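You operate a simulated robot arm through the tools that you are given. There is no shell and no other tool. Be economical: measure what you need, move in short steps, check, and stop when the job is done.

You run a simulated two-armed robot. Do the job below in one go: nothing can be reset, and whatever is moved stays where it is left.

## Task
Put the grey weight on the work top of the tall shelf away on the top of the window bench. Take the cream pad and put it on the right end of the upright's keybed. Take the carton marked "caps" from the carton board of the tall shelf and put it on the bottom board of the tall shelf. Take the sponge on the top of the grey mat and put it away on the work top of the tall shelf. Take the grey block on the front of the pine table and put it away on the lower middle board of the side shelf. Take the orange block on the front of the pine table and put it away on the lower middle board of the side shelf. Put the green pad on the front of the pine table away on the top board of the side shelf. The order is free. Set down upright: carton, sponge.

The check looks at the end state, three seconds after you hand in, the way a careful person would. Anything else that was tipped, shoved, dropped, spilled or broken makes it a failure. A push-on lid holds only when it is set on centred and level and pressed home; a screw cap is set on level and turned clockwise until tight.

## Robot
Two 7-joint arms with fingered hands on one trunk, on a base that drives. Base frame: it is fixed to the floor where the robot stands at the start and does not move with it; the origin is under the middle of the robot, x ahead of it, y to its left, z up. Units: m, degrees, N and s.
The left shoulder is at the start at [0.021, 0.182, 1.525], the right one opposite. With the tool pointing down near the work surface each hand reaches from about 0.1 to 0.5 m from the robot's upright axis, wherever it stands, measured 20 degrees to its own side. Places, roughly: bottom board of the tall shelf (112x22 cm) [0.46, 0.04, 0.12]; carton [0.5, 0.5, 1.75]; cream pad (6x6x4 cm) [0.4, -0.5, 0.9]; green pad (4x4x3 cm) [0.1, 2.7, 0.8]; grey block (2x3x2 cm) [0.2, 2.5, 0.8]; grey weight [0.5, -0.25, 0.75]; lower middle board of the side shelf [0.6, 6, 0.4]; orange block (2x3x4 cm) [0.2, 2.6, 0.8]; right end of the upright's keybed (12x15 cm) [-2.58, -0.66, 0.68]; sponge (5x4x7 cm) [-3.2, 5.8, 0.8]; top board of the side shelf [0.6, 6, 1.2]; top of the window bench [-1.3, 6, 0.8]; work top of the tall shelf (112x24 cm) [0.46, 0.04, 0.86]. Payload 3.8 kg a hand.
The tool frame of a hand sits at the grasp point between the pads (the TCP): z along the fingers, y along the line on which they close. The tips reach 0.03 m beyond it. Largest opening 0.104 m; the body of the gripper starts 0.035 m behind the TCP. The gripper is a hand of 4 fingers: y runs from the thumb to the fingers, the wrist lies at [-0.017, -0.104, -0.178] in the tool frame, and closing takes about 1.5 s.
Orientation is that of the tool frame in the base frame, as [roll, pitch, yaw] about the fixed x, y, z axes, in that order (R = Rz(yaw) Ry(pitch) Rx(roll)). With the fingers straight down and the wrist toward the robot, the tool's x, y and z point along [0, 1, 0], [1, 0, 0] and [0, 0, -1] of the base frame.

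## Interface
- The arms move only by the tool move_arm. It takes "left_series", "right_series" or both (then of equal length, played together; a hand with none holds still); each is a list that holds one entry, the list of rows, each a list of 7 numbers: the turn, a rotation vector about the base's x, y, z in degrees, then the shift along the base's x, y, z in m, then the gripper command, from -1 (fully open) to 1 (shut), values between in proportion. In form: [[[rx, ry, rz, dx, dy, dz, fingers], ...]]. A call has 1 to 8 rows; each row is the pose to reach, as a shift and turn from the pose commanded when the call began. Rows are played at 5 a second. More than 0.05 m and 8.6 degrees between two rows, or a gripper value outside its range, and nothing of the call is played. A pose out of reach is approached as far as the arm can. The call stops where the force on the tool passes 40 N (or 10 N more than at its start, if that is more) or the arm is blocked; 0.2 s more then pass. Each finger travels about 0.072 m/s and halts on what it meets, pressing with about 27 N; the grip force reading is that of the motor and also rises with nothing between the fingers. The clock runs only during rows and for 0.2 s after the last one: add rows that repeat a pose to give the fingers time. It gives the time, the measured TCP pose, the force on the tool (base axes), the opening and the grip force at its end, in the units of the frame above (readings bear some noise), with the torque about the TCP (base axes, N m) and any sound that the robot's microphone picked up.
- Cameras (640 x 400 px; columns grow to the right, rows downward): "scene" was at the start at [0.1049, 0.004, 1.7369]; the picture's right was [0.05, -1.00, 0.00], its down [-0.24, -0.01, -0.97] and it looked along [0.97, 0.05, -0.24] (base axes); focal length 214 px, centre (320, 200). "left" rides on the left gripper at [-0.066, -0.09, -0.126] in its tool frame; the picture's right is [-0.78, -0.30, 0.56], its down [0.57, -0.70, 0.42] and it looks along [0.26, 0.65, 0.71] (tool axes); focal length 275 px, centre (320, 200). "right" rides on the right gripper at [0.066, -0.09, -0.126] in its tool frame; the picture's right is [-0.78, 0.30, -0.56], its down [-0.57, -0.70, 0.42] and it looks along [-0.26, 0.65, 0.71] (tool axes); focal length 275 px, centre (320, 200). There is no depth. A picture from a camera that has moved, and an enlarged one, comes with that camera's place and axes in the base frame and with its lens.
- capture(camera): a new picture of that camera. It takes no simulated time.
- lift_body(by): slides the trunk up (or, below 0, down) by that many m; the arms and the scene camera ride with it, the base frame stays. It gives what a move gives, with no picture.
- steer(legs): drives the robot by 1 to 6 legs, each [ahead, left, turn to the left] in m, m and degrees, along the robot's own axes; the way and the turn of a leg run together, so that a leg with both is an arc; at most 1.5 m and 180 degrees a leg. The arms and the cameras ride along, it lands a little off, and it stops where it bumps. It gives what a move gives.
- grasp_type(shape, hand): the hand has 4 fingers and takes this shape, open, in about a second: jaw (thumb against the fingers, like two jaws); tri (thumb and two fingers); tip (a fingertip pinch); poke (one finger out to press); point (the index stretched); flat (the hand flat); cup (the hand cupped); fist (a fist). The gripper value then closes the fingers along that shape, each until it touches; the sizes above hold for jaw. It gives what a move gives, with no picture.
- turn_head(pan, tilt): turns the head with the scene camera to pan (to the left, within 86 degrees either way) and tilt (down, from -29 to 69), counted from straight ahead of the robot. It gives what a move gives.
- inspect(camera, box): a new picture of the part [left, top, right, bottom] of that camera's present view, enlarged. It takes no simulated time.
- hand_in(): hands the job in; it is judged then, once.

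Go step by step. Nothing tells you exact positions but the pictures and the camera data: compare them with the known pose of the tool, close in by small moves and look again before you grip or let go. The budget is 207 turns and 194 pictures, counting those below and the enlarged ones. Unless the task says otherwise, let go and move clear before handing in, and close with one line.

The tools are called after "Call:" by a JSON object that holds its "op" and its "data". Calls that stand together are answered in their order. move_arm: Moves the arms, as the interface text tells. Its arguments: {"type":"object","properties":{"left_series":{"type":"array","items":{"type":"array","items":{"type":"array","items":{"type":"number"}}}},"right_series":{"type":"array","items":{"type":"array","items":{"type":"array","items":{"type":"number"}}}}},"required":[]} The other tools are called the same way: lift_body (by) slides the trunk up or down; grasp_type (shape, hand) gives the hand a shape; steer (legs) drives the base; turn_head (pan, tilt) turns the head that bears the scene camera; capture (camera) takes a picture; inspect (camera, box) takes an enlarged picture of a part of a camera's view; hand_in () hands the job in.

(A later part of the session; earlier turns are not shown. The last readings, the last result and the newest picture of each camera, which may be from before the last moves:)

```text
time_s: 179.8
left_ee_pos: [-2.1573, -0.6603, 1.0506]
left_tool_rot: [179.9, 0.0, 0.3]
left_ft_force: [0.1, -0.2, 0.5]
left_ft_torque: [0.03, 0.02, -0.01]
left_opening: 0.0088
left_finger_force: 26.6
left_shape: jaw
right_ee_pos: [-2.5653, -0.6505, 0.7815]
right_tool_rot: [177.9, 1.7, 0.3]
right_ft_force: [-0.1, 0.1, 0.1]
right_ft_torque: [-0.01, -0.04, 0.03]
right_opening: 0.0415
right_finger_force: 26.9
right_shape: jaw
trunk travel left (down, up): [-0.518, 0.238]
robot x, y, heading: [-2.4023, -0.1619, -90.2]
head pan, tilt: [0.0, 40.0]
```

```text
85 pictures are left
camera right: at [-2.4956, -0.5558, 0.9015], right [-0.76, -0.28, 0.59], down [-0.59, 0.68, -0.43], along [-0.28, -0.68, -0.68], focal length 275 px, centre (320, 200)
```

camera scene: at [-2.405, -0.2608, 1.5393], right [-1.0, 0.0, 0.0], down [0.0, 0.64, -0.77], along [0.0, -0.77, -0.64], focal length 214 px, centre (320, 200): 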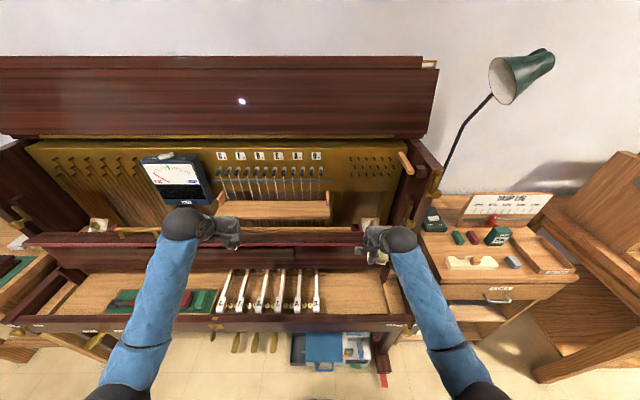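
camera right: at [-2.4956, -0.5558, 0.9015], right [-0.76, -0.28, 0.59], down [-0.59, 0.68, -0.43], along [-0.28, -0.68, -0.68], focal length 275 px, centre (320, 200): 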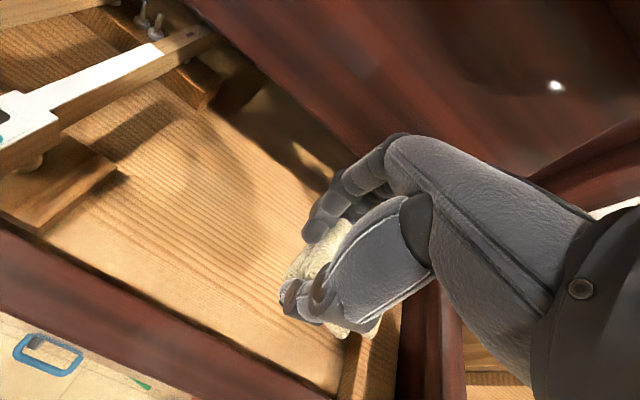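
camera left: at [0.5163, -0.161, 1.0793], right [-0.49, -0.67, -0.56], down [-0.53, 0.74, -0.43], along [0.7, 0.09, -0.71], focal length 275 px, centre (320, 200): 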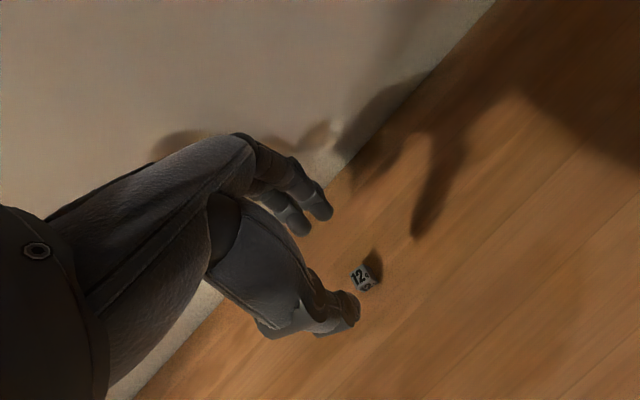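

Call:
{"op": "move_arm", "data": {"right_series": [[[0, 0, 0, 0.003, 0, -0.008, 1], [0, 0, 0, 0.003, 0, -0.014, 1], [0, 0, 0, 0.003, 0, -0.02, 1]]]}}

Call:
{"op": "move_arm", "data": {"right_series": [[[0, 0, 0, 0, 0, -0.006, 1], [0, 0, 0, 0, 0, -0.011, 1]]]}}

Call:
{"op": "capture", "data": {"camera": "right"}}

```text
time_s: 180.6
left_ee_pos: [-2.1584, -0.6604, 1.051]
left_tool_rot: [179.9, 0.0, 0.3]
left_ft_force: [-0.6, 0.0, 0.3]
left_ft_torque: [0.02, 0.01, 0.01]
left_opening: 0.0089
left_finger_force: 26.7
left_shape: jaw
right_ee_pos: [-2.5627, -0.6493, 0.7622]
right_tool_rot: [177.9, 1.8, 0.3]
right_ft_force: [0.0, 1.2, -1.1]
right_ft_torque: [0.01, -0.04, 0.0]
right_opening: 0.0415
right_finger_force: 27.1
right_shape: jaw
trunk travel left (down, up): [-0.518, 0.238]
robot x, y, heading: [-2.4061, -0.1624, -90.5]
head pan, tilt: [0.0, 40.0]
```

```text
time_s: 181.2
left_ee_pos: [-2.1572, -0.6602, 1.051]
left_tool_rot: [179.9, 0.1, 0.3]
left_ft_force: [-0.2, 0.2, 0.0]
left_ft_torque: [-0.01, 0.02, 0.02]
left_opening: 0.0087
left_finger_force: 27.2
left_shape: jaw
right_ee_pos: [-2.5621, -0.6495, 0.7509]
right_tool_rot: [177.8, 1.9, 0.3]
right_ft_force: [0.1, -0.2, 0.2]
right_ft_torque: [0.02, -0.01, 0.0]
right_opening: 0.0413
right_finger_force: 26.9
right_shape: jaw
trunk travel left (down, up): [-0.518, 0.238]
robot x, y, heading: [-2.4061, -0.1647, -90.1]
head pan, tilt: [0.0, 40.0]
```

```text
84 pictures are left
camera right: at [-2.4921, -0.5546, 0.8706], right [-0.76, -0.28, 0.59], down [-0.59, 0.68, -0.43], along [-0.28, -0.68, -0.68], focal length 275 px, centre (320, 200)
```

right: 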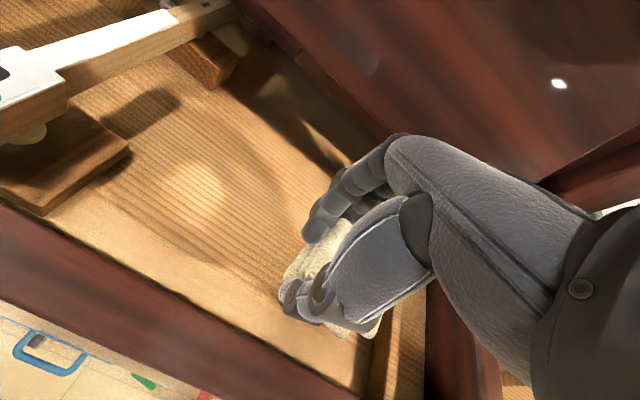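

Call:
{"op": "move_arm", "data": {"right_series": [[[0, 0, 0, 0, -0.01, 0, 1], [0, 0, 0, 0, -0.02, 0, 1], [0, 0, 0, 0, -0.02, -0.008, 1], [0, 0, 0, 0, -0.02, -0.016, 1], [0, 0, 0, 0, -0.02, -0.022, 1]]]}}

Call:
{"op": "move_arm", "data": {"right_series": [[[0, 0, 0, 0, 0, -0.005, 1], [0, 0, 0, 0, 0, -0.01, 1]]]}}

Call:
{"op": "capture", "data": {"camera": "right"}}

```text
time_s: 182.4
left_ee_pos: [-2.1583, -0.6601, 1.0517]
left_tool_rot: [180.0, 0.0, 0.3]
left_ft_force: [0.5, -0.4, 0.3]
left_ft_torque: [-0.02, 0.01, 0.0]
left_opening: 0.0089
left_finger_force: 26.4
left_shape: jaw
right_ee_pos: [-2.5621, -0.6698, 0.7265]
right_tool_rot: [178.0, 1.8, 0.3]
right_ft_force: [-0.6, -0.6, -1.0]
right_ft_torque: [0.0, -0.01, 0.0]
right_opening: 0.0417
right_finger_force: 27.5
right_shape: jaw
trunk travel left (down, up): [-0.518, 0.238]
robot x, y, heading: [-2.4051, -0.1581, -89.9]
head pan, tilt: [0.0, 40.0]
```

```text
time_s: 183.0
left_ee_pos: [-2.1589, -0.6597, 1.0517]
left_tool_rot: [179.9, 0.0, 0.3]
left_ft_force: [-0.8, 0.1, -0.5]
left_ft_torque: [0.01, 0.02, 0.0]
left_opening: 0.0087
left_finger_force: 26.9
left_shape: jaw
right_ee_pos: [-2.562, -0.6697, 0.7195]
right_tool_rot: [177.9, 1.8, 0.4]
right_ft_force: [-0.3, -0.6, -0.7]
right_ft_torque: [0.01, 0.02, -0.04]
right_opening: 0.0415
right_finger_force: 27.3
right_shape: jaw
trunk travel left (down, up): [-0.518, 0.238]
robot x, y, heading: [-2.4081, -0.1629, -90.1]
head pan, tilt: [0.0, 40.0]
```

```text
83 pictures are left
camera right: at [-2.492, -0.5751, 0.8383], right [-0.76, -0.28, 0.59], down [-0.59, 0.68, -0.43], along [-0.28, -0.68, -0.68], focal length 275 px, centre (320, 200)
```

right: 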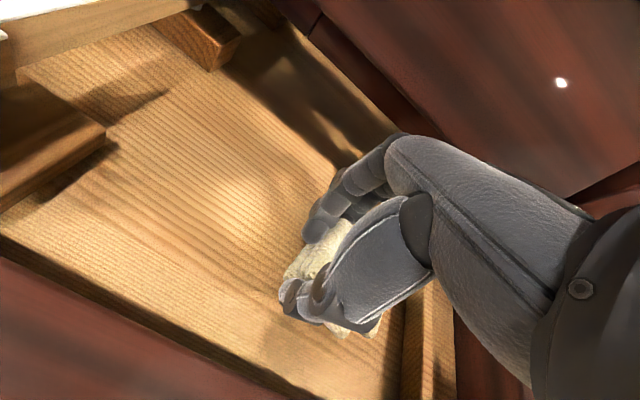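

Call:
{"op": "move_arm", "data": {"right_series": [[[0, 0, 0, 0, 0, -0.004, 1], [0, 0, 0, 0, 0, -0.007, 1], [0, 0, 0, 0, 0, -0.01, 1]]]}}

Call:
{"op": "inspect", "data": {"camera": "right", "box": [240, 220, 432, 340]}}

```text
time_s: 183.8
left_ee_pos: [-2.1573, -0.6578, 1.0537]
left_tool_rot: [179.9, 0.1, 0.1]
left_ft_force: [-0.4, -0.2, -0.4]
left_ft_torque: [0.01, 0.0, -0.01]
left_opening: 0.0088
left_finger_force: 27.3
left_shape: jaw
right_ee_pos: [-2.5604, -0.672, 0.7128]
right_tool_rot: [177.4, 1.9, 0.2]
right_ft_force: [-2.1, 8.6, 31.1]
right_ft_torque: [0.43, 0.19, -0.09]
right_opening: 0.0434
right_finger_force: 27.1
right_shape: jaw
trunk travel left (down, up): [-0.518, 0.238]
robot x, y, heading: [-2.4054, -0.1593, -90.4]
head pan, tilt: [0.0, 40.0]
```

```text
3.33 times, centred on (336, 280) of right
camera zoom: at [-2.4917, -0.5754, 0.8315], right [-0.76, -0.27, 0.59], down [-0.59, 0.68, -0.44], along [-0.28, -0.68, -0.67], focal length 918 px, centre (267, -67)
```

zoom: 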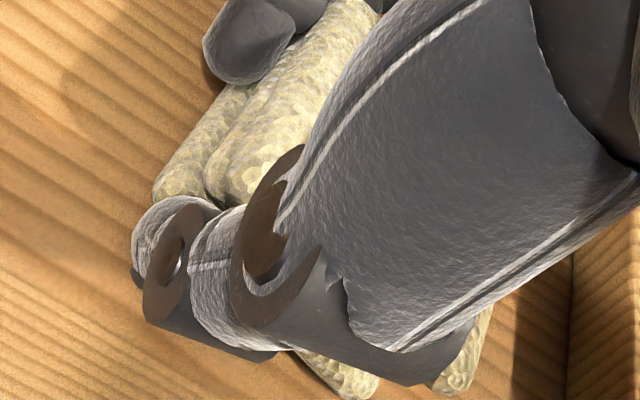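

Contact is made. I ease up 2 mm, open slowly and rise.

Call:
{"op": "move_arm", "data": {"right_series": [[[0, 0, 0, 0, 0, 0.003, 1], [0, 0, 0, 0, 0, 0.003, 0.5], [0, 0, 0, 0, 0, 0.003, 0.0], [0, 0, 0, 0, 0, 0.003, -0.4], [0, 0, 0, 0, 0, 0.003, -0.6], [0, 0, 0, 0, 0, 0.04, -0.6], [0, 0, 0, 0, 0.01, 0.08, -0.6], [0, 0, 0, 0, 0.02, 0.12, -0.6]]]}}

Call:
{"op": "capture", "data": {"camera": "right"}}

```text
time_s: 185.8
left_ee_pos: [-2.1588, -0.6607, 1.0512]
left_tool_rot: [179.9, 0.1, 0.3]
left_ft_force: [0.4, 0.2, 0.3]
left_ft_torque: [0.0, 0.01, 0.0]
left_opening: 0.0089
left_finger_force: 27.3
left_shape: jaw
right_ee_pos: [-2.5866, -0.667, 0.8395]
right_tool_rot: [176.4, 3.9, -0.4]
right_ft_force: [0.5, -0.5, 0.8]
right_ft_torque: [-0.02, 0.02, 0.02]
right_opening: 0.0829
right_finger_force: 0.1
right_shape: jaw
trunk travel left (down, up): [-0.518, 0.238]
robot x, y, heading: [-2.4039, -0.159, -90.3]
head pan, tilt: [0.0, 40.0]
stopped in row 8 (right hand): the arm was blocked; the commanded pose is now the measured one
```

```text
81 pictures are left
camera right: at [-2.5116, -0.5699, 0.9542], right [-0.74, -0.25, 0.63], down [-0.6, 0.68, -0.43], along [-0.32, -0.69, -0.65], focal length 275 px, centre (320, 200)
```

right: 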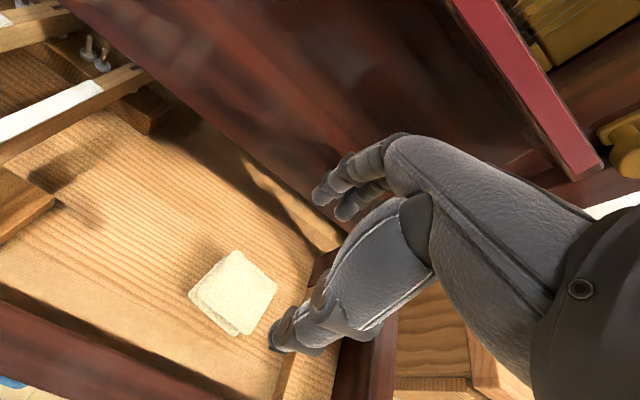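

The pad lies flat at about (-2.583,-0.665). The hand is near the fallboard, so I draw it toward me first, then up and back away.

Call:
{"op": "move_arm", "data": {"right_series": [[[0, 0, 0, 0, 0.03, 0, -0.6], [0, 0, 0, 0, 0.06, 0.01, -0.6], [0, 0, 0, 0, 0.09, 0.03, -0.6], [0, 0, 0, 0, 0.1, 0.07, -0.6], [0, 0, 0, 0, 0.1, 0.11, -0.6]]]}}

Call:
{"op": "steer", "data": {"legs": [[-0.3, 0, 0]]}}

Call:
{"op": "turn_head", "data": {"pan": 0, "tilt": 35}}

Call:
{"op": "capture", "data": {"camera": "scene"}}

```text
time_s: 187.0
left_ee_pos: [-2.1572, -0.6603, 1.0516]
left_tool_rot: [179.9, 0.0, 0.2]
left_ft_force: [-0.5, -0.1, -0.1]
left_ft_torque: [0.04, 0.01, 0.01]
left_opening: 0.0091
left_finger_force: 26.9
left_shape: jaw
right_ee_pos: [-2.6094, -0.5688, 0.9495]
right_tool_rot: [176.0, 7.4, 0.0]
right_ft_force: [0.2, 0.0, -0.7]
right_ft_torque: [0.01, 0.02, -0.01]
right_opening: 0.083
right_finger_force: 0.1
right_shape: jaw
trunk travel left (down, up): [-0.518, 0.238]
robot x, y, heading: [-2.4064, -0.1593, -90.2]
head pan, tilt: [0.0, 40.0]
```

```text
time_s: 189.0
left_ee_pos: [-2.1563, -0.3676, 1.0522]
left_tool_rot: [179.8, -0.1, 0.2]
left_ft_force: [-0.8, 0.2, -0.3]
left_ft_torque: [-0.02, 0.03, 0.0]
left_opening: 0.0091
left_finger_force: 26.9
left_shape: jaw
right_ee_pos: [-2.6075, -0.2728, 0.9493]
right_tool_rot: [176.3, 7.5, 0.2]
right_ft_force: [0.4, 0.0, -0.4]
right_ft_torque: [-0.01, -0.01, 0.0]
right_opening: 0.083
right_finger_force: 0.0
right_shape: jaw
trunk travel left (down, up): [-0.518, 0.238]
robot x, y, heading: [-2.4057, 0.1306, -90.1]
head pan, tilt: [0.0, 40.0]
```

```text
time_s: 189.6
left_ee_pos: [-2.1572, -0.3694, 1.0508]
left_tool_rot: [179.8, 0.0, 0.3]
left_ft_force: [-0.3, -1.0, 0.1]
left_ft_torque: [-0.01, 0.03, -0.03]
left_opening: 0.009
left_finger_force: 27.2
left_shape: jaw
right_ee_pos: [-2.6087, -0.273, 0.9484]
right_tool_rot: [176.2, 7.6, 0.2]
right_ft_force: [0.1, 0.1, 0.3]
right_ft_torque: [-0.02, -0.04, 0.0]
right_opening: 0.083
right_finger_force: 0.1
right_shape: jaw
trunk travel left (down, up): [-0.518, 0.238]
robot x, y, heading: [-2.4028, 0.137, -90.3]
head pan, tilt: [0.0, 35.0]
```

```text
80 pictures are left
camera scene: at [-2.4041, 0.0244, 1.5463], right [-1.0, 0.0, 0.0], down [0.0, 0.57, -0.82], along [0.0, -0.82, -0.57], focal length 214 px, centre (320, 200)
```

scene: 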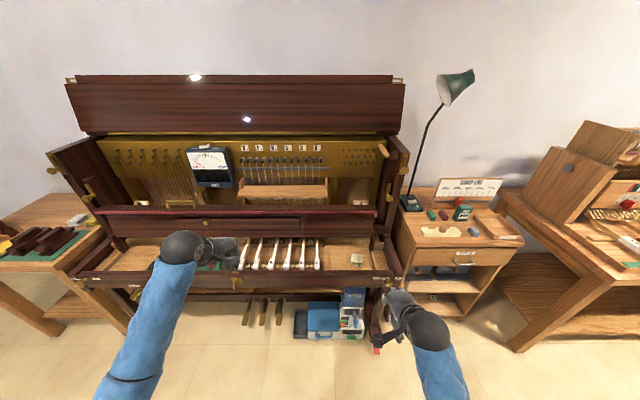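

Pad placed well, the piano is undisturbed. I turn around to see the way to the window bench and the mat.

Call:
{"op": "steer", "data": {"legs": [[0, 0, 180], [0, 0.0, -30]]}}

Call:
{"op": "turn_head", "data": {"pan": 20, "tilt": 20}}

Call:
{"op": "capture", "data": {"camera": "scene"}}

```text
time_s: 198.8
left_ee_pos: [-2.349, 0.6875, 1.0523]
left_tool_rot: [180.0, 0.0, 148.3]
left_ft_force: [0.9, -0.2, 0.1]
left_ft_torque: [-0.01, 0.03, -0.02]
left_opening: 0.0088
left_finger_force: 26.8
left_shape: jaw
right_ee_pos: [-2.0159, 0.3696, 0.9476]
right_tool_rot: [176.2, 7.7, 148.5]
right_ft_force: [-0.2, 0.6, 0.0]
right_ft_torque: [-0.03, 0.0, -0.01]
right_opening: 0.083
right_finger_force: 0.1
right_shape: jaw
trunk travel left (down, up): [-0.518, 0.238]
robot x, y, heading: [-2.4071, 0.1293, 57.8]
head pan, tilt: [0.0, 35.0]
```

```text
time_s: 199.6
left_ee_pos: [-2.3503, 0.6888, 1.0525]
left_tool_rot: [179.9, -0.1, 148.3]
left_ft_force: [-0.3, 0.2, -0.2]
left_ft_torque: [0.01, 0.02, 0.02]
left_opening: 0.0089
left_finger_force: 27.0
left_shape: jaw
right_ee_pos: [-2.0156, 0.3697, 0.948]
right_tool_rot: [176.3, 7.8, 148.4]
right_ft_force: [0.3, 0.0, 0.9]
right_ft_torque: [0.01, 0.01, -0.03]
right_opening: 0.0833
right_finger_force: 0.0
right_shape: jaw
trunk travel left (down, up): [-0.518, 0.238]
robot x, y, heading: [-2.4024, 0.1329, 57.5]
head pan, tilt: [20.0, 20.0]
```

```text
79 pictures are left
camera scene: at [-2.3737, 0.2393, 1.5702], right [0.98, -0.21, 0.0], down [-0.07, -0.34, -0.94], along [0.2, 0.92, -0.34], focal length 214 px, centre (320, 200)
```

scene: 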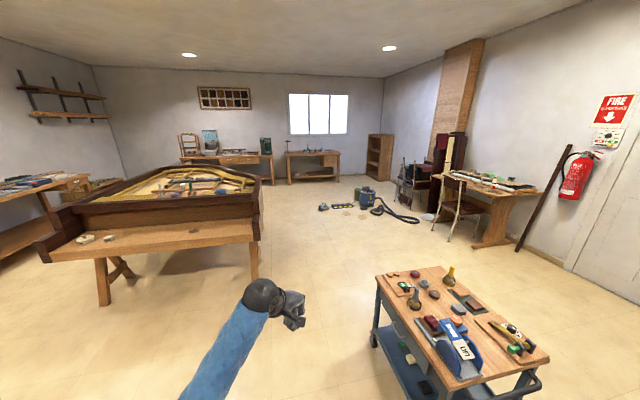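

The way north is a corridor at x≈-2 between the grand piano and the tools on the floor. I drive along it.

Call:
{"op": "steer", "data": {"legs": [[0, 0, 32.5], [1.1, 0.0, 0], [0.1, -0.42, 0]]}}

Call:
{"op": "turn_head", "data": {"pan": 0, "tilt": 25}}

Call:
{"op": "capture", "data": {"camera": "scene"}}

```text
time_s: 208.6
left_ee_pos: [-2.3283, 1.8178, 1.0503]
left_tool_rot: [-180.0, -0.1, 179.6]
left_ft_force: [0.1, 1.3, -0.4]
left_ft_torque: [-0.05, -0.02, 0.01]
left_opening: 0.0087
left_finger_force: 26.8
left_shape: jaw
right_ee_pos: [-1.8768, 1.72, 0.9459]
right_tool_rot: [176.5, 7.7, 179.6]
right_ft_force: [-0.2, 0.6, -0.3]
right_ft_torque: [-0.06, -0.01, 0.01]
right_opening: 0.0832
right_finger_force: 0.1
right_shape: jaw
trunk travel left (down, up): [-0.518, 0.238]
robot x, y, heading: [-2.0899, 1.3158, 89.2]
head pan, tilt: [20.0, 20.0]
stopped in leg 3: the robot was blocked; the commanded pose is now the measured one
```

```text
time_s: 209.5
left_ee_pos: [-2.3283, 1.8144, 1.0507]
left_tool_rot: [179.8, 0.0, 179.6]
left_ft_force: [1.2, 0.1, 0.4]
left_ft_torque: [-0.01, 0.02, 0.01]
left_opening: 0.0088
left_finger_force: 27.0
left_shape: jaw
right_ee_pos: [-1.8777, 1.7177, 0.9476]
right_tool_rot: [176.3, 7.8, 179.7]
right_ft_force: [0.4, -0.1, 0.4]
right_ft_torque: [-0.02, 0.0, 0.01]
right_opening: 0.083
right_finger_force: 0.0
right_shape: jaw
trunk travel left (down, up): [-0.518, 0.238]
robot x, y, heading: [-2.0898, 1.3135, 89.0]
head pan, tilt: [0.0, 25.0]
```

```text
78 pictures are left
camera scene: at [-2.0845, 1.4243, 1.5622], right [1.0, -0.01, 0.0], down [-0.01, -0.42, -0.91], along [0.01, 0.91, -0.42], focal length 214 px, centre (320, 200)
```

scene: 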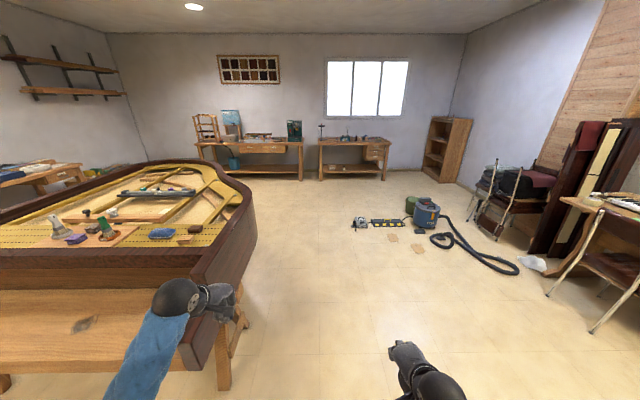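

I bumped something on the right, likely the cart. I check it.

Call:
{"op": "turn_head", "data": {"pan": -80, "tilt": 40}}

Call:
{"op": "capture", "data": {"camera": "scene"}}

```text
time_s: 211.0
left_ee_pos: [-2.3282, 1.8158, 1.0504]
left_tool_rot: [179.8, 0.1, 179.6]
left_ft_force: [-0.1, 0.1, -0.1]
left_ft_torque: [0.0, 0.02, 0.0]
left_opening: 0.0089
left_finger_force: 27.0
left_shape: jaw
right_ee_pos: [-1.878, 1.717, 0.9465]
right_tool_rot: [176.3, 7.8, 179.5]
right_ft_force: [1.4, 0.9, -0.6]
right_ft_torque: [0.05, -0.03, -0.03]
right_opening: 0.0828
right_finger_force: 0.1
right_shape: jaw
trunk travel left (down, up): [-0.518, 0.238]
robot x, y, heading: [-2.0874, 1.3179, 89.2]
head pan, tilt: [-80.0, 40.0]
```

```text
77 pictures are left
camera scene: at [-2.0027, 1.3459, 1.5388], right [0.16, -0.99, 0.0], down [-0.63, -0.1, -0.77], along [0.76, 0.12, -0.64], focal length 214 px, centre (320, 200)
```

scene: 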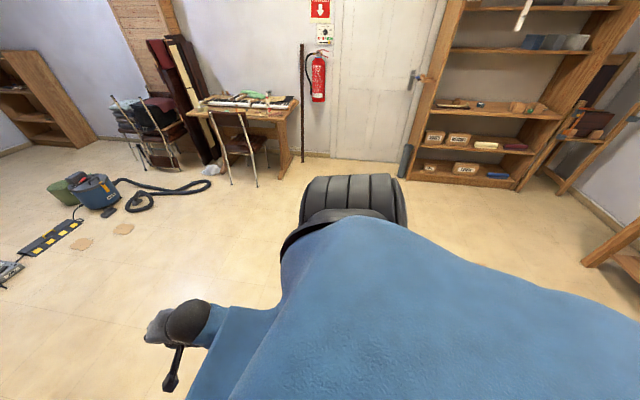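

Call:
{"op": "steer", "data": {"legs": [[0.1, 0.03, 0], [0.9, -0.12, 0], [0, 0, -50]]}}

Call:
{"op": "turn_head", "data": {"pan": -86, "tilt": 30}}

Call:
{"op": "capture", "data": {"camera": "scene"}}

```text
time_s: 218.8
left_ee_pos: [-1.7609, 2.8374, 1.0524]
left_tool_rot: [179.9, 0.0, 130.2]
left_ft_force: [0.4, 0.4, -0.2]
left_ft_torque: [0.03, -0.04, 0.0]
left_opening: 0.0087
left_finger_force: 26.9
left_shape: jaw
right_ee_pos: [-1.5412, 2.4307, 0.9482]
right_tool_rot: [176.3, 7.8, 130.3]
right_ft_force: [-0.6, -0.2, -0.1]
right_ft_torque: [-0.02, 0.03, 0.03]
right_opening: 0.083
right_finger_force: 0.0
right_shape: jaw
trunk travel left (down, up): [-0.518, 0.238]
robot x, y, heading: [-1.985, 2.3265, 39.6]
head pan, tilt: [-80.0, 40.0]
```

```text
time_s: 219.6
left_ee_pos: [-1.7602, 2.8377, 1.0508]
left_tool_rot: [180.0, 0.0, 130.2]
left_ft_force: [-0.1, 0.6, -0.4]
left_ft_torque: [0.01, 0.0, -0.02]
left_opening: 0.0087
left_finger_force: 27.1
left_shape: jaw
right_ee_pos: [-1.5415, 2.4322, 0.9468]
right_tool_rot: [176.3, 7.7, 130.3]
right_ft_force: [-0.2, 0.5, -0.7]
right_ft_torque: [0.01, 0.02, 0.0]
right_opening: 0.0828
right_finger_force: 0.0
right_shape: jaw
trunk travel left (down, up): [-0.518, 0.238]
robot x, y, heading: [-1.9849, 2.3294, 39.6]
head pan, tilt: [-85.9, 30.0]
```

```text
76 pictures are left
camera scene: at [-1.906, 2.2739, 1.5541], right [-0.72, -0.69, 0.0], down [-0.35, 0.36, -0.87], along [0.6, -0.62, -0.5], focal length 214 px, centre (320, 200)
```

scene: 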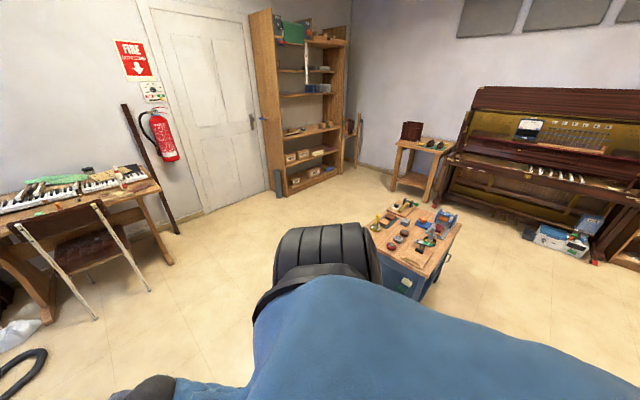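

The cart's things are undisturbed. On to the bench area.

Call:
{"op": "steer", "data": {"legs": [[0, 0, 50.4], [1.2, 0, 0], [1.2, 0, 0]]}}

Call:
{"op": "turn_head", "data": {"pan": -15, "tilt": 25}}

Call:
{"op": "capture", "data": {"camera": "scene"}}

Call:
{"op": "turn_head", "data": {"pan": 40, "tilt": 25}}

Call:
{"op": "capture", "data": {"camera": "scene"}}

```text
time_s: 233.3
left_ee_pos: [-2.2348, 5.1674, 1.0507]
left_tool_rot: [179.8, 0.0, -178.7]
left_ft_force: [-0.5, -0.9, -0.1]
left_ft_torque: [-0.01, 0.01, 0.0]
left_opening: 0.0088
left_finger_force: 26.6
left_shape: jaw
right_ee_pos: [-1.7818, 5.0843, 0.9467]
right_tool_rot: [176.4, 7.7, -178.6]
right_ft_force: [-0.4, 1.1, 0.2]
right_ft_torque: [-0.04, -0.03, -0.01]
right_opening: 0.083
right_finger_force: 0.2
right_shape: jaw
trunk travel left (down, up): [-0.518, 0.238]
robot x, y, heading: [-1.9852, 4.6767, 90.9]
head pan, tilt: [-85.9, 30.0]
```

```text
time_s: 234.8
left_ee_pos: [-2.2363, 5.1688, 1.0507]
left_tool_rot: [180.0, 0.0, -178.8]
left_ft_force: [-0.1, 0.0, -0.3]
left_ft_torque: [-0.03, -0.02, 0.02]
left_opening: 0.0087
left_finger_force: 27.0
left_shape: jaw
right_ee_pos: [-1.782, 5.0852, 0.9476]
right_tool_rot: [176.2, 7.7, -178.5]
right_ft_force: [-0.3, 0.1, 0.3]
right_ft_torque: [0.01, -0.01, -0.01]
right_opening: 0.0829
right_finger_force: 0.1
right_shape: jaw
trunk travel left (down, up): [-0.518, 0.238]
robot x, y, heading: [-1.9776, 4.6721, 91.1]
head pan, tilt: [-15.0, 25.0]
```

```text
75 pictures are left
camera scene: at [-1.9566, 4.7824, 1.5621], right [0.97, -0.24, 0.0], down [-0.1, -0.41, -0.91], along [0.22, 0.88, -0.42], focal length 214 px, centre (320, 200)
```

scene: 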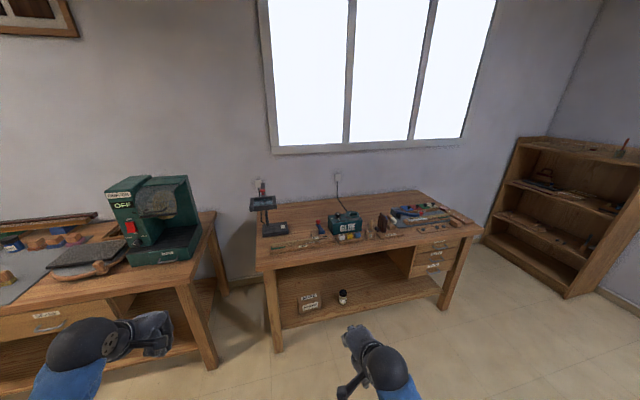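

```text
time_s: 236.0
left_ee_pos: [-2.2356, 5.1683, 1.0508]
left_tool_rot: [179.9, 0.0, -178.8]
left_ft_force: [-0.9, 0.2, -0.3]
left_ft_torque: [0.0, 0.0, 0.01]
left_opening: 0.0086
left_finger_force: 27.5
left_shape: jaw
right_ee_pos: [-1.7811, 5.0848, 0.9476]
right_tool_rot: [176.3, 7.7, -178.7]
right_ft_force: [0.0, 0.0, -0.4]
right_ft_torque: [0.02, -0.01, -0.01]
right_opening: 0.083
right_finger_force: 0.0
right_shape: jaw
trunk travel left (down, up): [-0.518, 0.238]
robot x, y, heading: [-1.9797, 4.6747, 90.7]
head pan, tilt: [40.0, 25.0]
```

```text
74 pictures are left
camera scene: at [-2.0393, 4.7627, 1.5621], right [0.76, 0.65, 0.0], down [0.28, -0.32, -0.91], along [-0.59, 0.69, -0.42], focal length 214 px, centre (320, 200)
```

scene: 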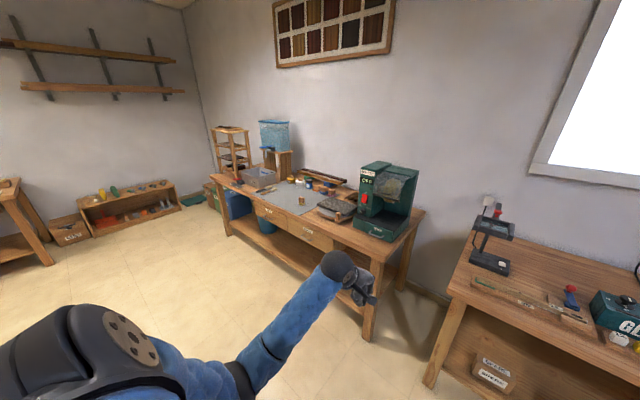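

Call:
{"op": "inspect", "data": {"camera": "scene", "box": [200, 150, 420, 287]}}

Call:
{"op": "turn_head", "data": {"pan": -15, "tilt": 25}}

Call:
{"op": "inspect", "data": {"camera": "scene", "box": [230, 170, 490, 332]}}

```text
2.91 times, centred on (310, 218) of scene
camera zoom: at [-2.0393, 4.7627, 1.5621], right [0.76, 0.65, 0.0], down [0.28, -0.32, -0.91], along [-0.59, 0.69, -0.42], focal length 624 px, centre (349, 146)
```

zoom: 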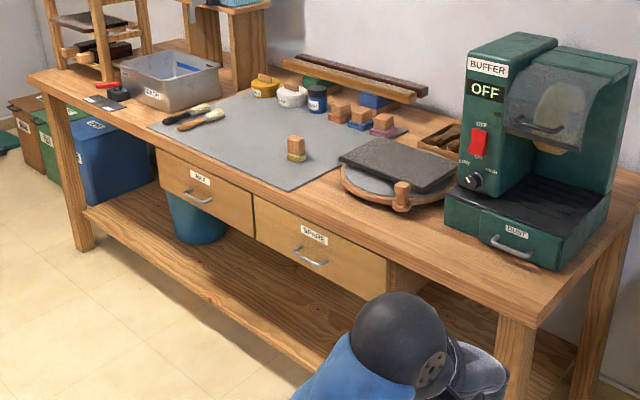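

```text
time_s: 237.2
left_ee_pos: [-2.2371, 5.1684, 1.0503]
left_tool_rot: [179.9, -0.1, -178.7]
left_ft_force: [-0.2, -0.1, -0.8]
left_ft_torque: [0.0, 0.0, -0.01]
left_opening: 0.0087
left_finger_force: 26.7
left_shape: jaw
right_ee_pos: [-1.7811, 5.0846, 0.948]
right_tool_rot: [176.3, 7.8, -178.6]
right_ft_force: [0.1, -0.6, 0.2]
right_ft_torque: [0.03, 0.0, -0.03]
right_opening: 0.0834
right_finger_force: 0.0
right_shape: jaw
trunk travel left (down, up): [-0.518, 0.238]
robot x, y, heading: [-1.9799, 4.6777, 91.2]
head pan, tilt: [-15.0, 25.0]
```

```text
2.46 times, centred on (360, 251) of scene
camera zoom: at [-1.9567, 4.7824, 1.5621], right [0.97, -0.24, 0.0], down [-0.1, -0.41, -0.91], along [0.22, 0.88, -0.42], focal length 528 px, centre (222, 74)
```

zoom: 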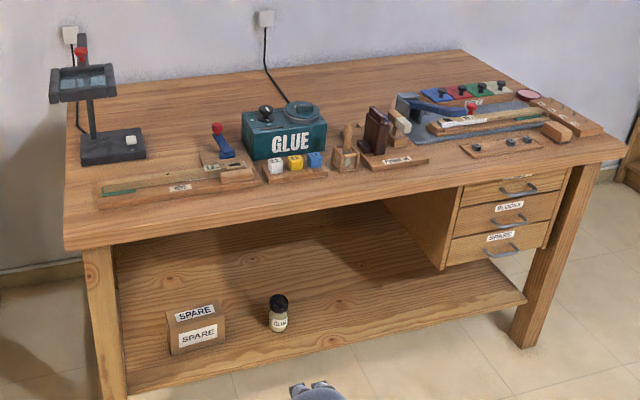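

The sponge stands on the mat near (-3.16,5.85). First the weight: I'll set it on the free front strip of the window bench near (-1.5,5.65).

Call:
{"op": "move_arm", "data": {"right_series": [[[0, 0, 0, 0, 0, 0.04, -0.6], [0, 0, 0, 0, 0, 0.08, -0.6], [0, 0, 0, 0, 0, 0.12, -0.6]]]}}

Call:
{"op": "steer", "data": {"legs": [[0, -0.73, -1], [0.42, 0, 0]]}}

Call:
{"op": "turn_head", "data": {"pan": 15, "tilt": 45}}

Call:
{"op": "capture", "data": {"camera": "scene"}}

Call:
{"op": "capture", "data": {"camera": "left"}}

```text
time_s: 238.1
left_ee_pos: [-2.2359, 5.1683, 1.05]
left_tool_rot: [179.9, 0.1, -178.7]
left_ft_force: [-0.8, 0.0, 0.3]
left_ft_torque: [0.0, -0.02, 0.03]
left_opening: 0.0086
left_finger_force: 26.9
left_shape: jaw
right_ee_pos: [-1.7765, 5.081, 1.0655]
right_tool_rot: [176.6, 8.9, -178.5]
right_ft_force: [-0.6, -0.3, -0.2]
right_ft_torque: [0.03, 0.0, 0.01]
right_opening: 0.0828
right_finger_force: 0.2
right_shape: jaw
trunk travel left (down, up): [-0.518, 0.238]
robot x, y, heading: [-1.9796, 4.6752, 90.9]
head pan, tilt: [-15.0, 25.0]
```

```text
time_s: 244.2
left_ee_pos: [-1.5264, 5.6057, 1.0507]
left_tool_rot: [-180.0, 0.1, -178.8]
left_ft_force: [-0.8, -0.2, 0.5]
left_ft_torque: [-0.01, -0.01, 0.01]
left_opening: 0.0087
left_finger_force: 27.7
left_shape: jaw
right_ee_pos: [-1.0673, 5.519, 1.0669]
right_tool_rot: [176.4, 9.0, -178.8]
right_ft_force: [-0.8, -0.6, -0.4]
right_ft_torque: [-0.03, -0.02, 0.0]
right_opening: 0.0829
right_finger_force: 0.0
right_shape: jaw
trunk travel left (down, up): [-0.518, 0.238]
robot x, y, heading: [-1.2713, 5.1052, 90.7]
head pan, tilt: [-15.0, 25.0]
```

```text
time_s: 245.1
left_ee_pos: [-1.5261, 5.606, 1.0513]
left_tool_rot: [179.9, 0.0, -178.7]
left_ft_force: [0.6, -0.4, 0.5]
left_ft_torque: [-0.02, 0.01, -0.01]
left_opening: 0.0085
left_finger_force: 27.2
left_shape: jaw
right_ee_pos: [-1.0664, 5.5193, 1.0661]
right_tool_rot: [176.4, 9.1, -178.7]
right_ft_force: [-1.7, 0.0, -0.1]
right_ft_torque: [0.03, 0.0, 0.02]
right_opening: 0.0832
right_finger_force: 0.1
right_shape: jaw
trunk travel left (down, up): [-0.518, 0.238]
robot x, y, heading: [-1.2737, 5.1116, 90.9]
head pan, tilt: [15.0, 45.0]
```

```text
71 pictures are left
camera scene: at [-1.2929, 5.2074, 1.5316], right [0.96, 0.27, 0.0], down [0.19, -0.68, -0.71], along [-0.19, 0.68, -0.71], focal length 214 px, centre (320, 200)
```

scene: 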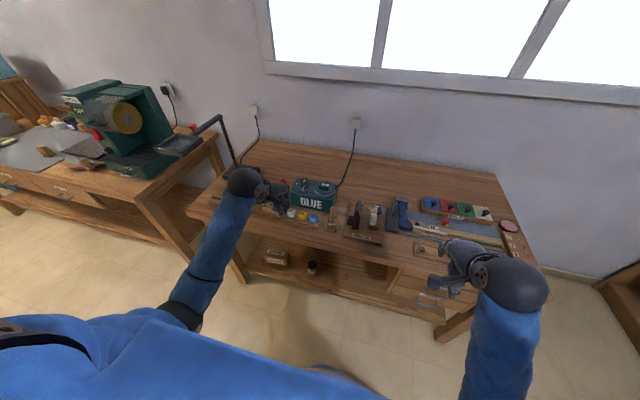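

```text
70 pictures are left
camera left: at [-1.4596, 5.5171, 1.1759], right [0.78, -0.28, -0.56], down [-0.56, -0.71, -0.43], along [-0.28, 0.64, -0.71], focal length 275 px, centre (320, 200)
```

left: 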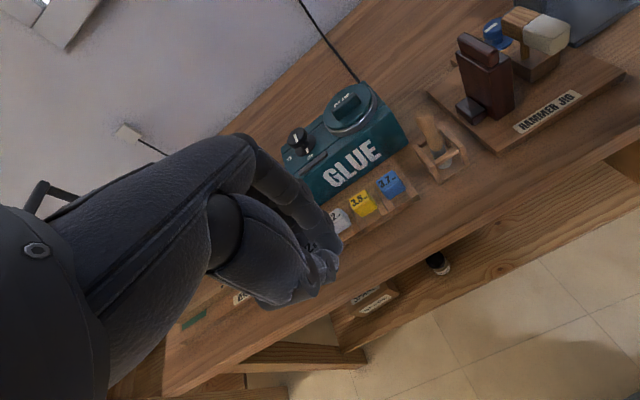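

Call:
{"op": "move_arm", "data": {"left_series": [[[0, 0, 0, 0.01, 0.03, -0.02, 1], [0, 0, 0, 0.02, 0.06, -0.04, 1], [0, 0, 0, 0.035, 0.08, -0.07, 1], [0, 0, 0, 0.04, 0.082, -0.11, 1], [0, 0, 0, 0.04, 0.082, -0.14, 1], [0, 0, 0, 0.04, 0.082, -0.14, 1]]]}}

Call:
{"op": "capture", "data": {"camera": "left"}}

Call:
{"op": "inspect", "data": {"camera": "scene", "box": [200, 150, 360, 250]}}

```text
time_s: 246.5
left_ee_pos: [-1.4868, 5.6874, 0.9104]
left_tool_rot: [179.9, 0.0, -178.8]
left_ft_force: [-0.9, 0.1, -0.5]
left_ft_torque: [0.01, -0.02, -0.03]
left_opening: 0.0085
left_finger_force: 27.1
left_shape: jaw
right_ee_pos: [-1.0659, 5.5192, 1.0681]
right_tool_rot: [176.4, 9.1, -178.9]
right_ft_force: [-0.3, -0.3, -0.1]
right_ft_torque: [-0.03, 0.01, 0.02]
right_opening: 0.0833
right_finger_force: 0.1
right_shape: jaw
trunk travel left (down, up): [-0.518, 0.238]
robot x, y, heading: [-1.272, 5.1133, 90.8]
head pan, tilt: [15.0, 45.0]
```

```text
69 pictures are left
camera left: at [-1.42, 5.5989, 1.035], right [0.78, -0.28, -0.56], down [-0.56, -0.71, -0.43], along [-0.28, 0.64, -0.71], focal length 275 px, centre (320, 200)
```

left: 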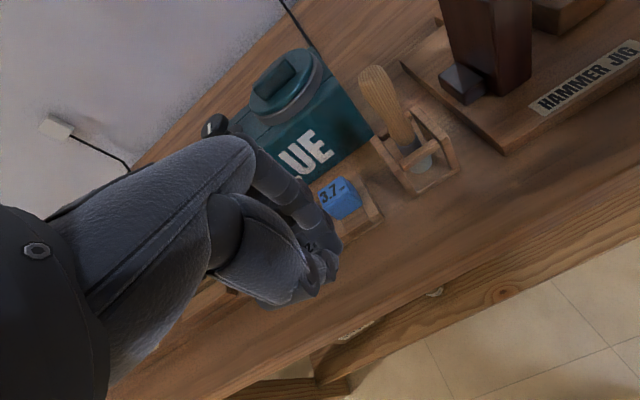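

```text
4.00 times, centred on (280, 200) of scene
camera zoom: at [-1.2929, 5.207, 1.5316], right [0.96, 0.27, 0.0], down [0.19, -0.68, -0.71], along [-0.19, 0.68, -0.71], focal length 858 px, centre (480, 200)
```

zoom: 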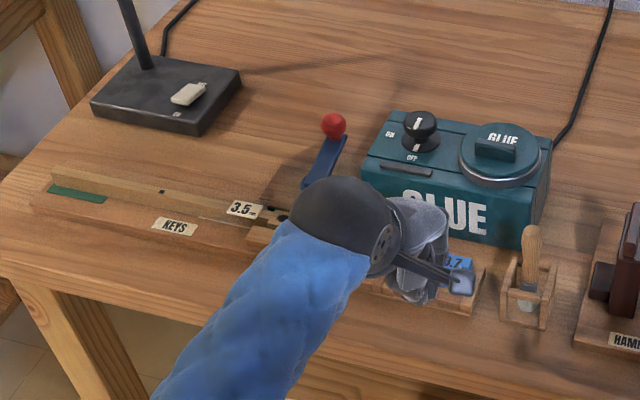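

I shift slightly right, then lower to the bench top.

Call:
{"op": "move_arm", "data": {"left_series": [[[0, 0, 0, 0.012, 0.006, -0.015, 1], [0, 0, 0, 0.018, 0.006, -0.035, 1], [0, 0, 0, 0.018, 0.006, -0.055, 1], [0, 0, 0, 0.018, 0.006, -0.065, 1], [0, 0, 0, 0.018, 0.006, -0.065, 1]]]}}

Call:
{"op": "inspect", "data": {"camera": "left", "box": [220, 180, 460, 330]}}

```text
time_s: 247.7
left_ee_pos: [-1.4676, 5.6918, 0.8453]
left_tool_rot: [179.9, 0.0, -178.8]
left_ft_force: [-0.1, -0.1, -0.6]
left_ft_torque: [-0.03, 0.02, 0.01]
left_opening: 0.0087
left_finger_force: 26.9
left_shape: jaw
right_ee_pos: [-1.0665, 5.5197, 1.0663]
right_tool_rot: [176.4, 9.1, -178.8]
right_ft_force: [-0.9, -0.3, 0.7]
right_ft_torque: [0.01, 0.01, 0.0]
right_opening: 0.0828
right_finger_force: 0.0
right_shape: jaw
trunk travel left (down, up): [-0.518, 0.238]
robot x, y, heading: [-1.2714, 5.1115, 91.0]
head pan, tilt: [15.0, 45.0]
```

```text
2.67 times, centred on (340, 255) of left
camera zoom: at [-1.4004, 5.6044, 0.9711], right [0.78, -0.28, -0.56], down [-0.56, -0.71, -0.43], along [-0.28, 0.64, -0.71], focal length 734 px, centre (267, 53)
```

zoom: 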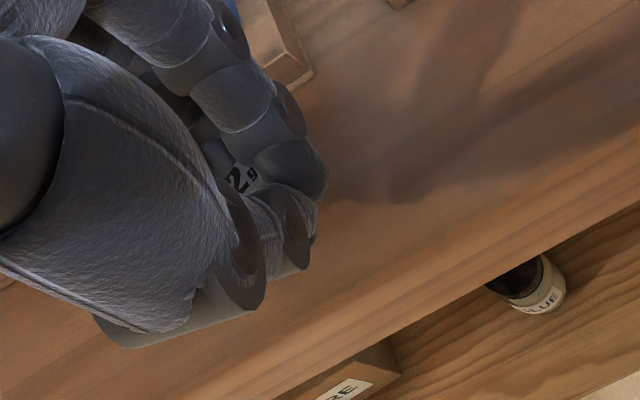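

Call:
{"op": "move_arm", "data": {"left_series": [[[0, 0, 0, 0, 0, -0.004, 1], [0, 0, 0, 0, 0, -0.008, 1], [0, 0, 0, 0, 0, -0.012, 1]]]}}

Call:
{"op": "inspect", "data": {"camera": "left", "box": [220, 180, 460, 330]}}

```text
time_s: 248.5
left_ee_pos: [-1.4692, 5.6934, 0.8335]
left_tool_rot: [179.9, 0.0, -178.8]
left_ft_force: [-1.0, 0.3, 0.4]
left_ft_torque: [0.01, -0.01, 0.02]
left_opening: 0.0088
left_finger_force: 26.9
left_shape: jaw
right_ee_pos: [-1.0668, 5.5183, 1.0672]
right_tool_rot: [176.3, 9.0, -178.8]
right_ft_force: [0.4, -0.1, 0.1]
right_ft_torque: [0.0, -0.04, 0.03]
right_opening: 0.0832
right_finger_force: 0.1
right_shape: jaw
trunk travel left (down, up): [-0.518, 0.238]
robot x, y, heading: [-1.2758, 5.1107, 90.4]
head pan, tilt: [15.0, 45.0]
```

```text
2.67 times, centred on (340, 255) of left
camera zoom: at [-1.4019, 5.6047, 0.9589], right [0.78, -0.28, -0.56], down [-0.56, -0.71, -0.43], along [-0.28, 0.64, -0.71], focal length 734 px, centre (267, 53)
```

zoom: 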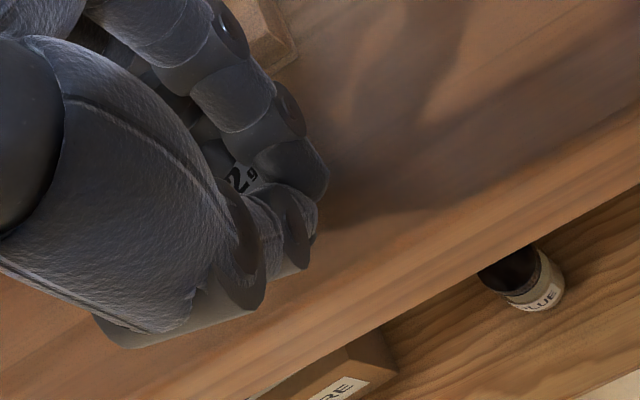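

Call:
{"op": "move_arm", "data": {"left_series": [[[0, 0, 0, 0, 0, -0.003, 1], [0, 0, 0, 0, 0, -0.006, 1], [0, 0, 0, 0, 0, -0.009, 1]]]}}

Call:
{"op": "inspect", "data": {"camera": "left", "box": [220, 180, 460, 330]}}

```text
time_s: 249.3
left_ee_pos: [-1.4691, 5.6946, 0.8299]
left_tool_rot: [179.3, -0.1, -178.8]
left_ft_force: [-3.0, -1.4, 21.9]
left_ft_torque: [0.21, 0.34, 0.03]
left_opening: 0.0104
left_finger_force: 27.2
left_shape: jaw
right_ee_pos: [-1.066, 5.5164, 1.0684]
right_tool_rot: [176.3, 9.1, -178.8]
right_ft_force: [0.5, 0.8, -0.4]
right_ft_torque: [-0.02, -0.02, 0.0]
right_opening: 0.083
right_finger_force: 0.1
right_shape: jaw
trunk travel left (down, up): [-0.518, 0.238]
robot x, y, heading: [-1.2698, 5.1082, 90.6]
head pan, tilt: [15.0, 45.0]
```

```text
2.67 times, centred on (340, 255) of left
camera zoom: at [-1.4017, 5.6052, 0.9537], right [0.78, -0.27, -0.56], down [-0.56, -0.71, -0.43], along [-0.28, 0.65, -0.71], focal length 734 px, centre (267, 53)
```

zoom: 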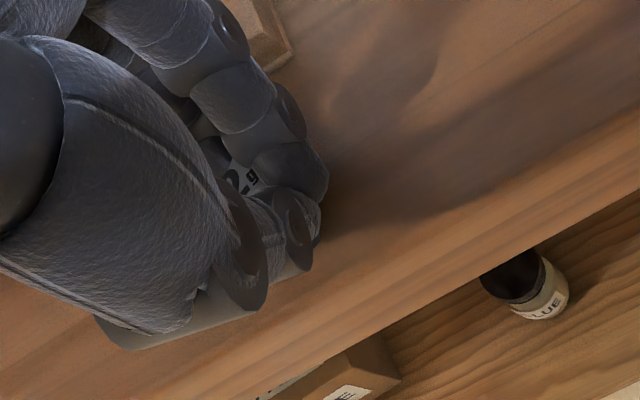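

Contact at z≈0.83. I release by a small opening and lift.

Call:
{"op": "move_arm", "data": {"left_series": [[[0, 0, 0, 0, 0, 0.003, 1], [0, 0, 0, 0, 0, 0.003, 0.7], [0, 0, 0, 0, 0, 0.003, 0.45], [0, 0, 0, 0, 0, 0.003, 0.35], [0, 0, 0, 0, 0, 0.03, 0.35], [0, 0, 0, 0, 0, 0.07, 0.35], [0, 0, 0, 0, -0.02, 0.11, 0.35], [0, 0, 0, 0, -0.05, 0.15, 0.35]]]}}

Call:
{"op": "capture", "data": {"camera": "left"}}

```text
time_s: 251.1
left_ee_pos: [-1.469, 5.6408, 0.9738]
left_tool_rot: [-179.9, 0.0, -178.9]
left_ft_force: [-0.4, -0.1, 0.0]
left_ft_torque: [0.02, 0.0, 0.06]
left_opening: 0.0338
left_finger_force: 0.0
left_shape: jaw
right_ee_pos: [-1.0664, 5.5184, 1.0674]
right_tool_rot: [176.3, 9.0, -178.8]
right_ft_force: [0.7, -0.6, -0.3]
right_ft_torque: [0.01, -0.03, 0.01]
right_opening: 0.083
right_finger_force: 0.0
right_shape: jaw
trunk travel left (down, up): [-0.518, 0.238]
robot x, y, heading: [-1.2684, 5.1112, 91.0]
head pan, tilt: [15.0, 45.0]
```

```text
64 pictures are left
camera left: at [-1.4015, 5.553, 1.0989], right [0.78, -0.28, -0.56], down [-0.56, -0.71, -0.42], along [-0.28, 0.64, -0.71], focal length 275 px, centre (320, 200)
```

left: 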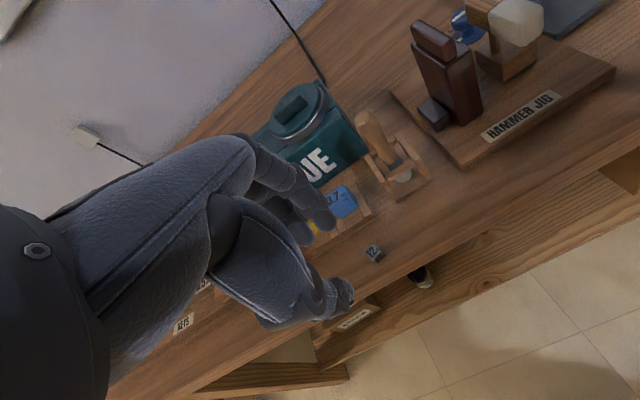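

The weight rests on the bench. Now to the sponge: back off, slide left to the mat desk.

Call:
{"op": "steer", "data": {"legs": [[-0.35, 0, -0.9], [0, 0.85, 0], [0, 0.83, 0]]}}

Call:
{"op": "move_arm", "data": {"left_series": [[[0, 0, 0, 0, 0, 0.03, 0], [0, 0, 0, 0, 0, 0.07, -0.5], [0, 0, 0, 0, 0, 0.1, -1], [0, 0, 0, 0, 0, 0.1, -1]]]}}

Call:
{"op": "turn_head", "data": {"pan": 15, "tilt": 35}}

Call:
{"op": "capture", "data": {"camera": "scene"}}

```text
time_s: 261.5
left_ee_pos: [-3.1387, 5.2908, 0.9736]
left_tool_rot: [179.9, 0.1, -179.1]
left_ft_force: [0.7, -0.2, 0.3]
left_ft_torque: [0.0, 0.0, 0.04]
left_opening: 0.0337
left_finger_force: 0.0
left_shape: jaw
right_ee_pos: [-2.7376, 5.1656, 1.0676]
right_tool_rot: [176.4, 9.1, -178.9]
right_ft_force: [0.9, -0.4, 0.2]
right_ft_torque: [0.01, 0.01, 0.01]
right_opening: 0.0834
right_finger_force: 0.0
right_shape: jaw
trunk travel left (down, up): [-0.518, 0.238]
robot x, y, heading: [-2.9432, 4.7587, 90.4]
head pan, tilt: [15.0, 45.0]
```

```text
time_s: 262.5
left_ee_pos: [-3.1387, 5.2925, 1.073]
left_tool_rot: [179.8, 0.0, -179.1]
left_ft_force: [0.3, 0.5, -0.1]
left_ft_torque: [-0.01, 0.02, 0.0]
left_opening: 0.1035
left_finger_force: 0.1
left_shape: jaw
right_ee_pos: [-2.7379, 5.1664, 1.0677]
right_tool_rot: [176.4, 9.2, -179.0]
right_ft_force: [-0.5, -0.3, -0.5]
right_ft_torque: [-0.01, -0.02, 0.0]
right_opening: 0.083
right_finger_force: 0.0
right_shape: jaw
trunk travel left (down, up): [-0.518, 0.238]
robot x, y, heading: [-2.9423, 4.761, 90.3]
head pan, tilt: [15.0, 45.0]
```

```text
time_s: 263.2
left_ee_pos: [-3.139, 5.2927, 1.073]
left_tool_rot: [180.0, 0.0, -179.1]
left_ft_force: [0.7, -0.1, 0.5]
left_ft_torque: [0.01, -0.02, 0.0]
left_opening: 0.1035
left_finger_force: 0.1
left_shape: jaw
right_ee_pos: [-2.7368, 5.1661, 1.067]
right_tool_rot: [176.3, 9.0, -179.0]
right_ft_force: [-0.6, -0.1, -0.6]
right_ft_torque: [0.0, 0.0, 0.0]
right_opening: 0.083
right_finger_force: 0.1
right_shape: jaw
trunk travel left (down, up): [-0.518, 0.238]
robot x, y, heading: [-2.9454, 4.7616, 90.5]
head pan, tilt: [15.0, 35.0]
```

```text
63 pictures are left
camera scene: at [-2.9667, 4.862, 1.5463], right [0.96, 0.27, 0.0], down [0.15, -0.55, -0.82], along [-0.22, 0.79, -0.57], focal length 214 px, centre (320, 200)
```

scene: 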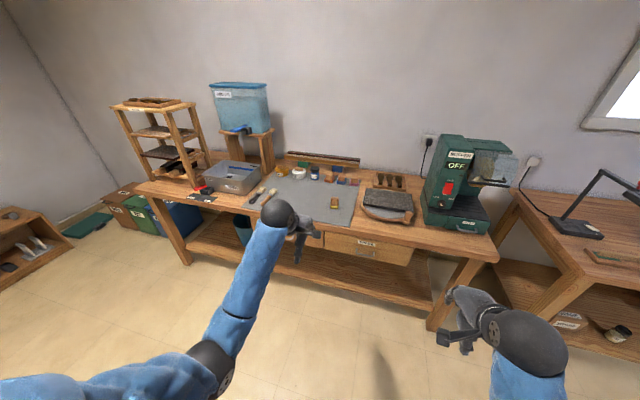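

Sponge at about (-3.154,5.844). I drive ahead 0.5 m and look with the left hand camera.

Call:
{"op": "steer", "data": {"legs": [[0.5, 0, 0]]}}

Call:
{"op": "capture", "data": {"camera": "left"}}

```text
time_s: 266.2
left_ee_pos: [-3.1432, 5.7944, 1.0719]
left_tool_rot: [179.9, 0.0, -179.1]
left_ft_force: [-1.1, -0.5, -0.6]
left_ft_torque: [-0.01, 0.02, 0.0]
left_opening: 0.1036
left_finger_force: 0.0
left_shape: jaw
right_ee_pos: [-2.7427, 5.6674, 1.0678]
right_tool_rot: [176.3, 9.1, -178.9]
right_ft_force: [-0.1, 0.9, 0.9]
right_ft_torque: [-0.01, 0.0, 0.0]
right_opening: 0.0828
right_finger_force: 0.0
right_shape: jaw
trunk travel left (down, up): [-0.518, 0.238]
robot x, y, heading: [-2.9487, 5.2605, 90.6]
head pan, tilt: [15.0, 35.0]
```

```text
62 pictures are left
camera left: at [-3.077, 5.7058, 1.1976], right [0.78, -0.28, -0.56], down [-0.56, -0.71, -0.43], along [-0.28, 0.64, -0.71], focal length 275 px, centre (320, 200)
```

left: 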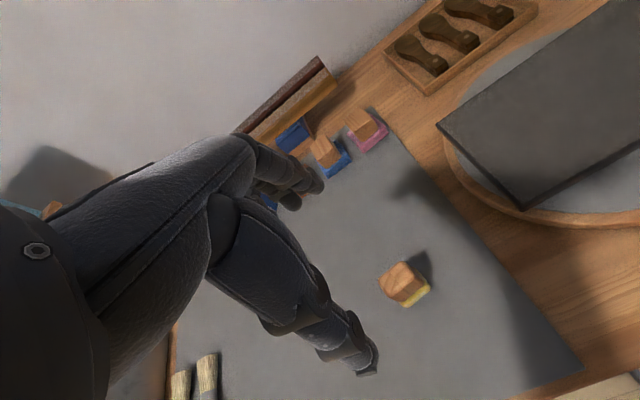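

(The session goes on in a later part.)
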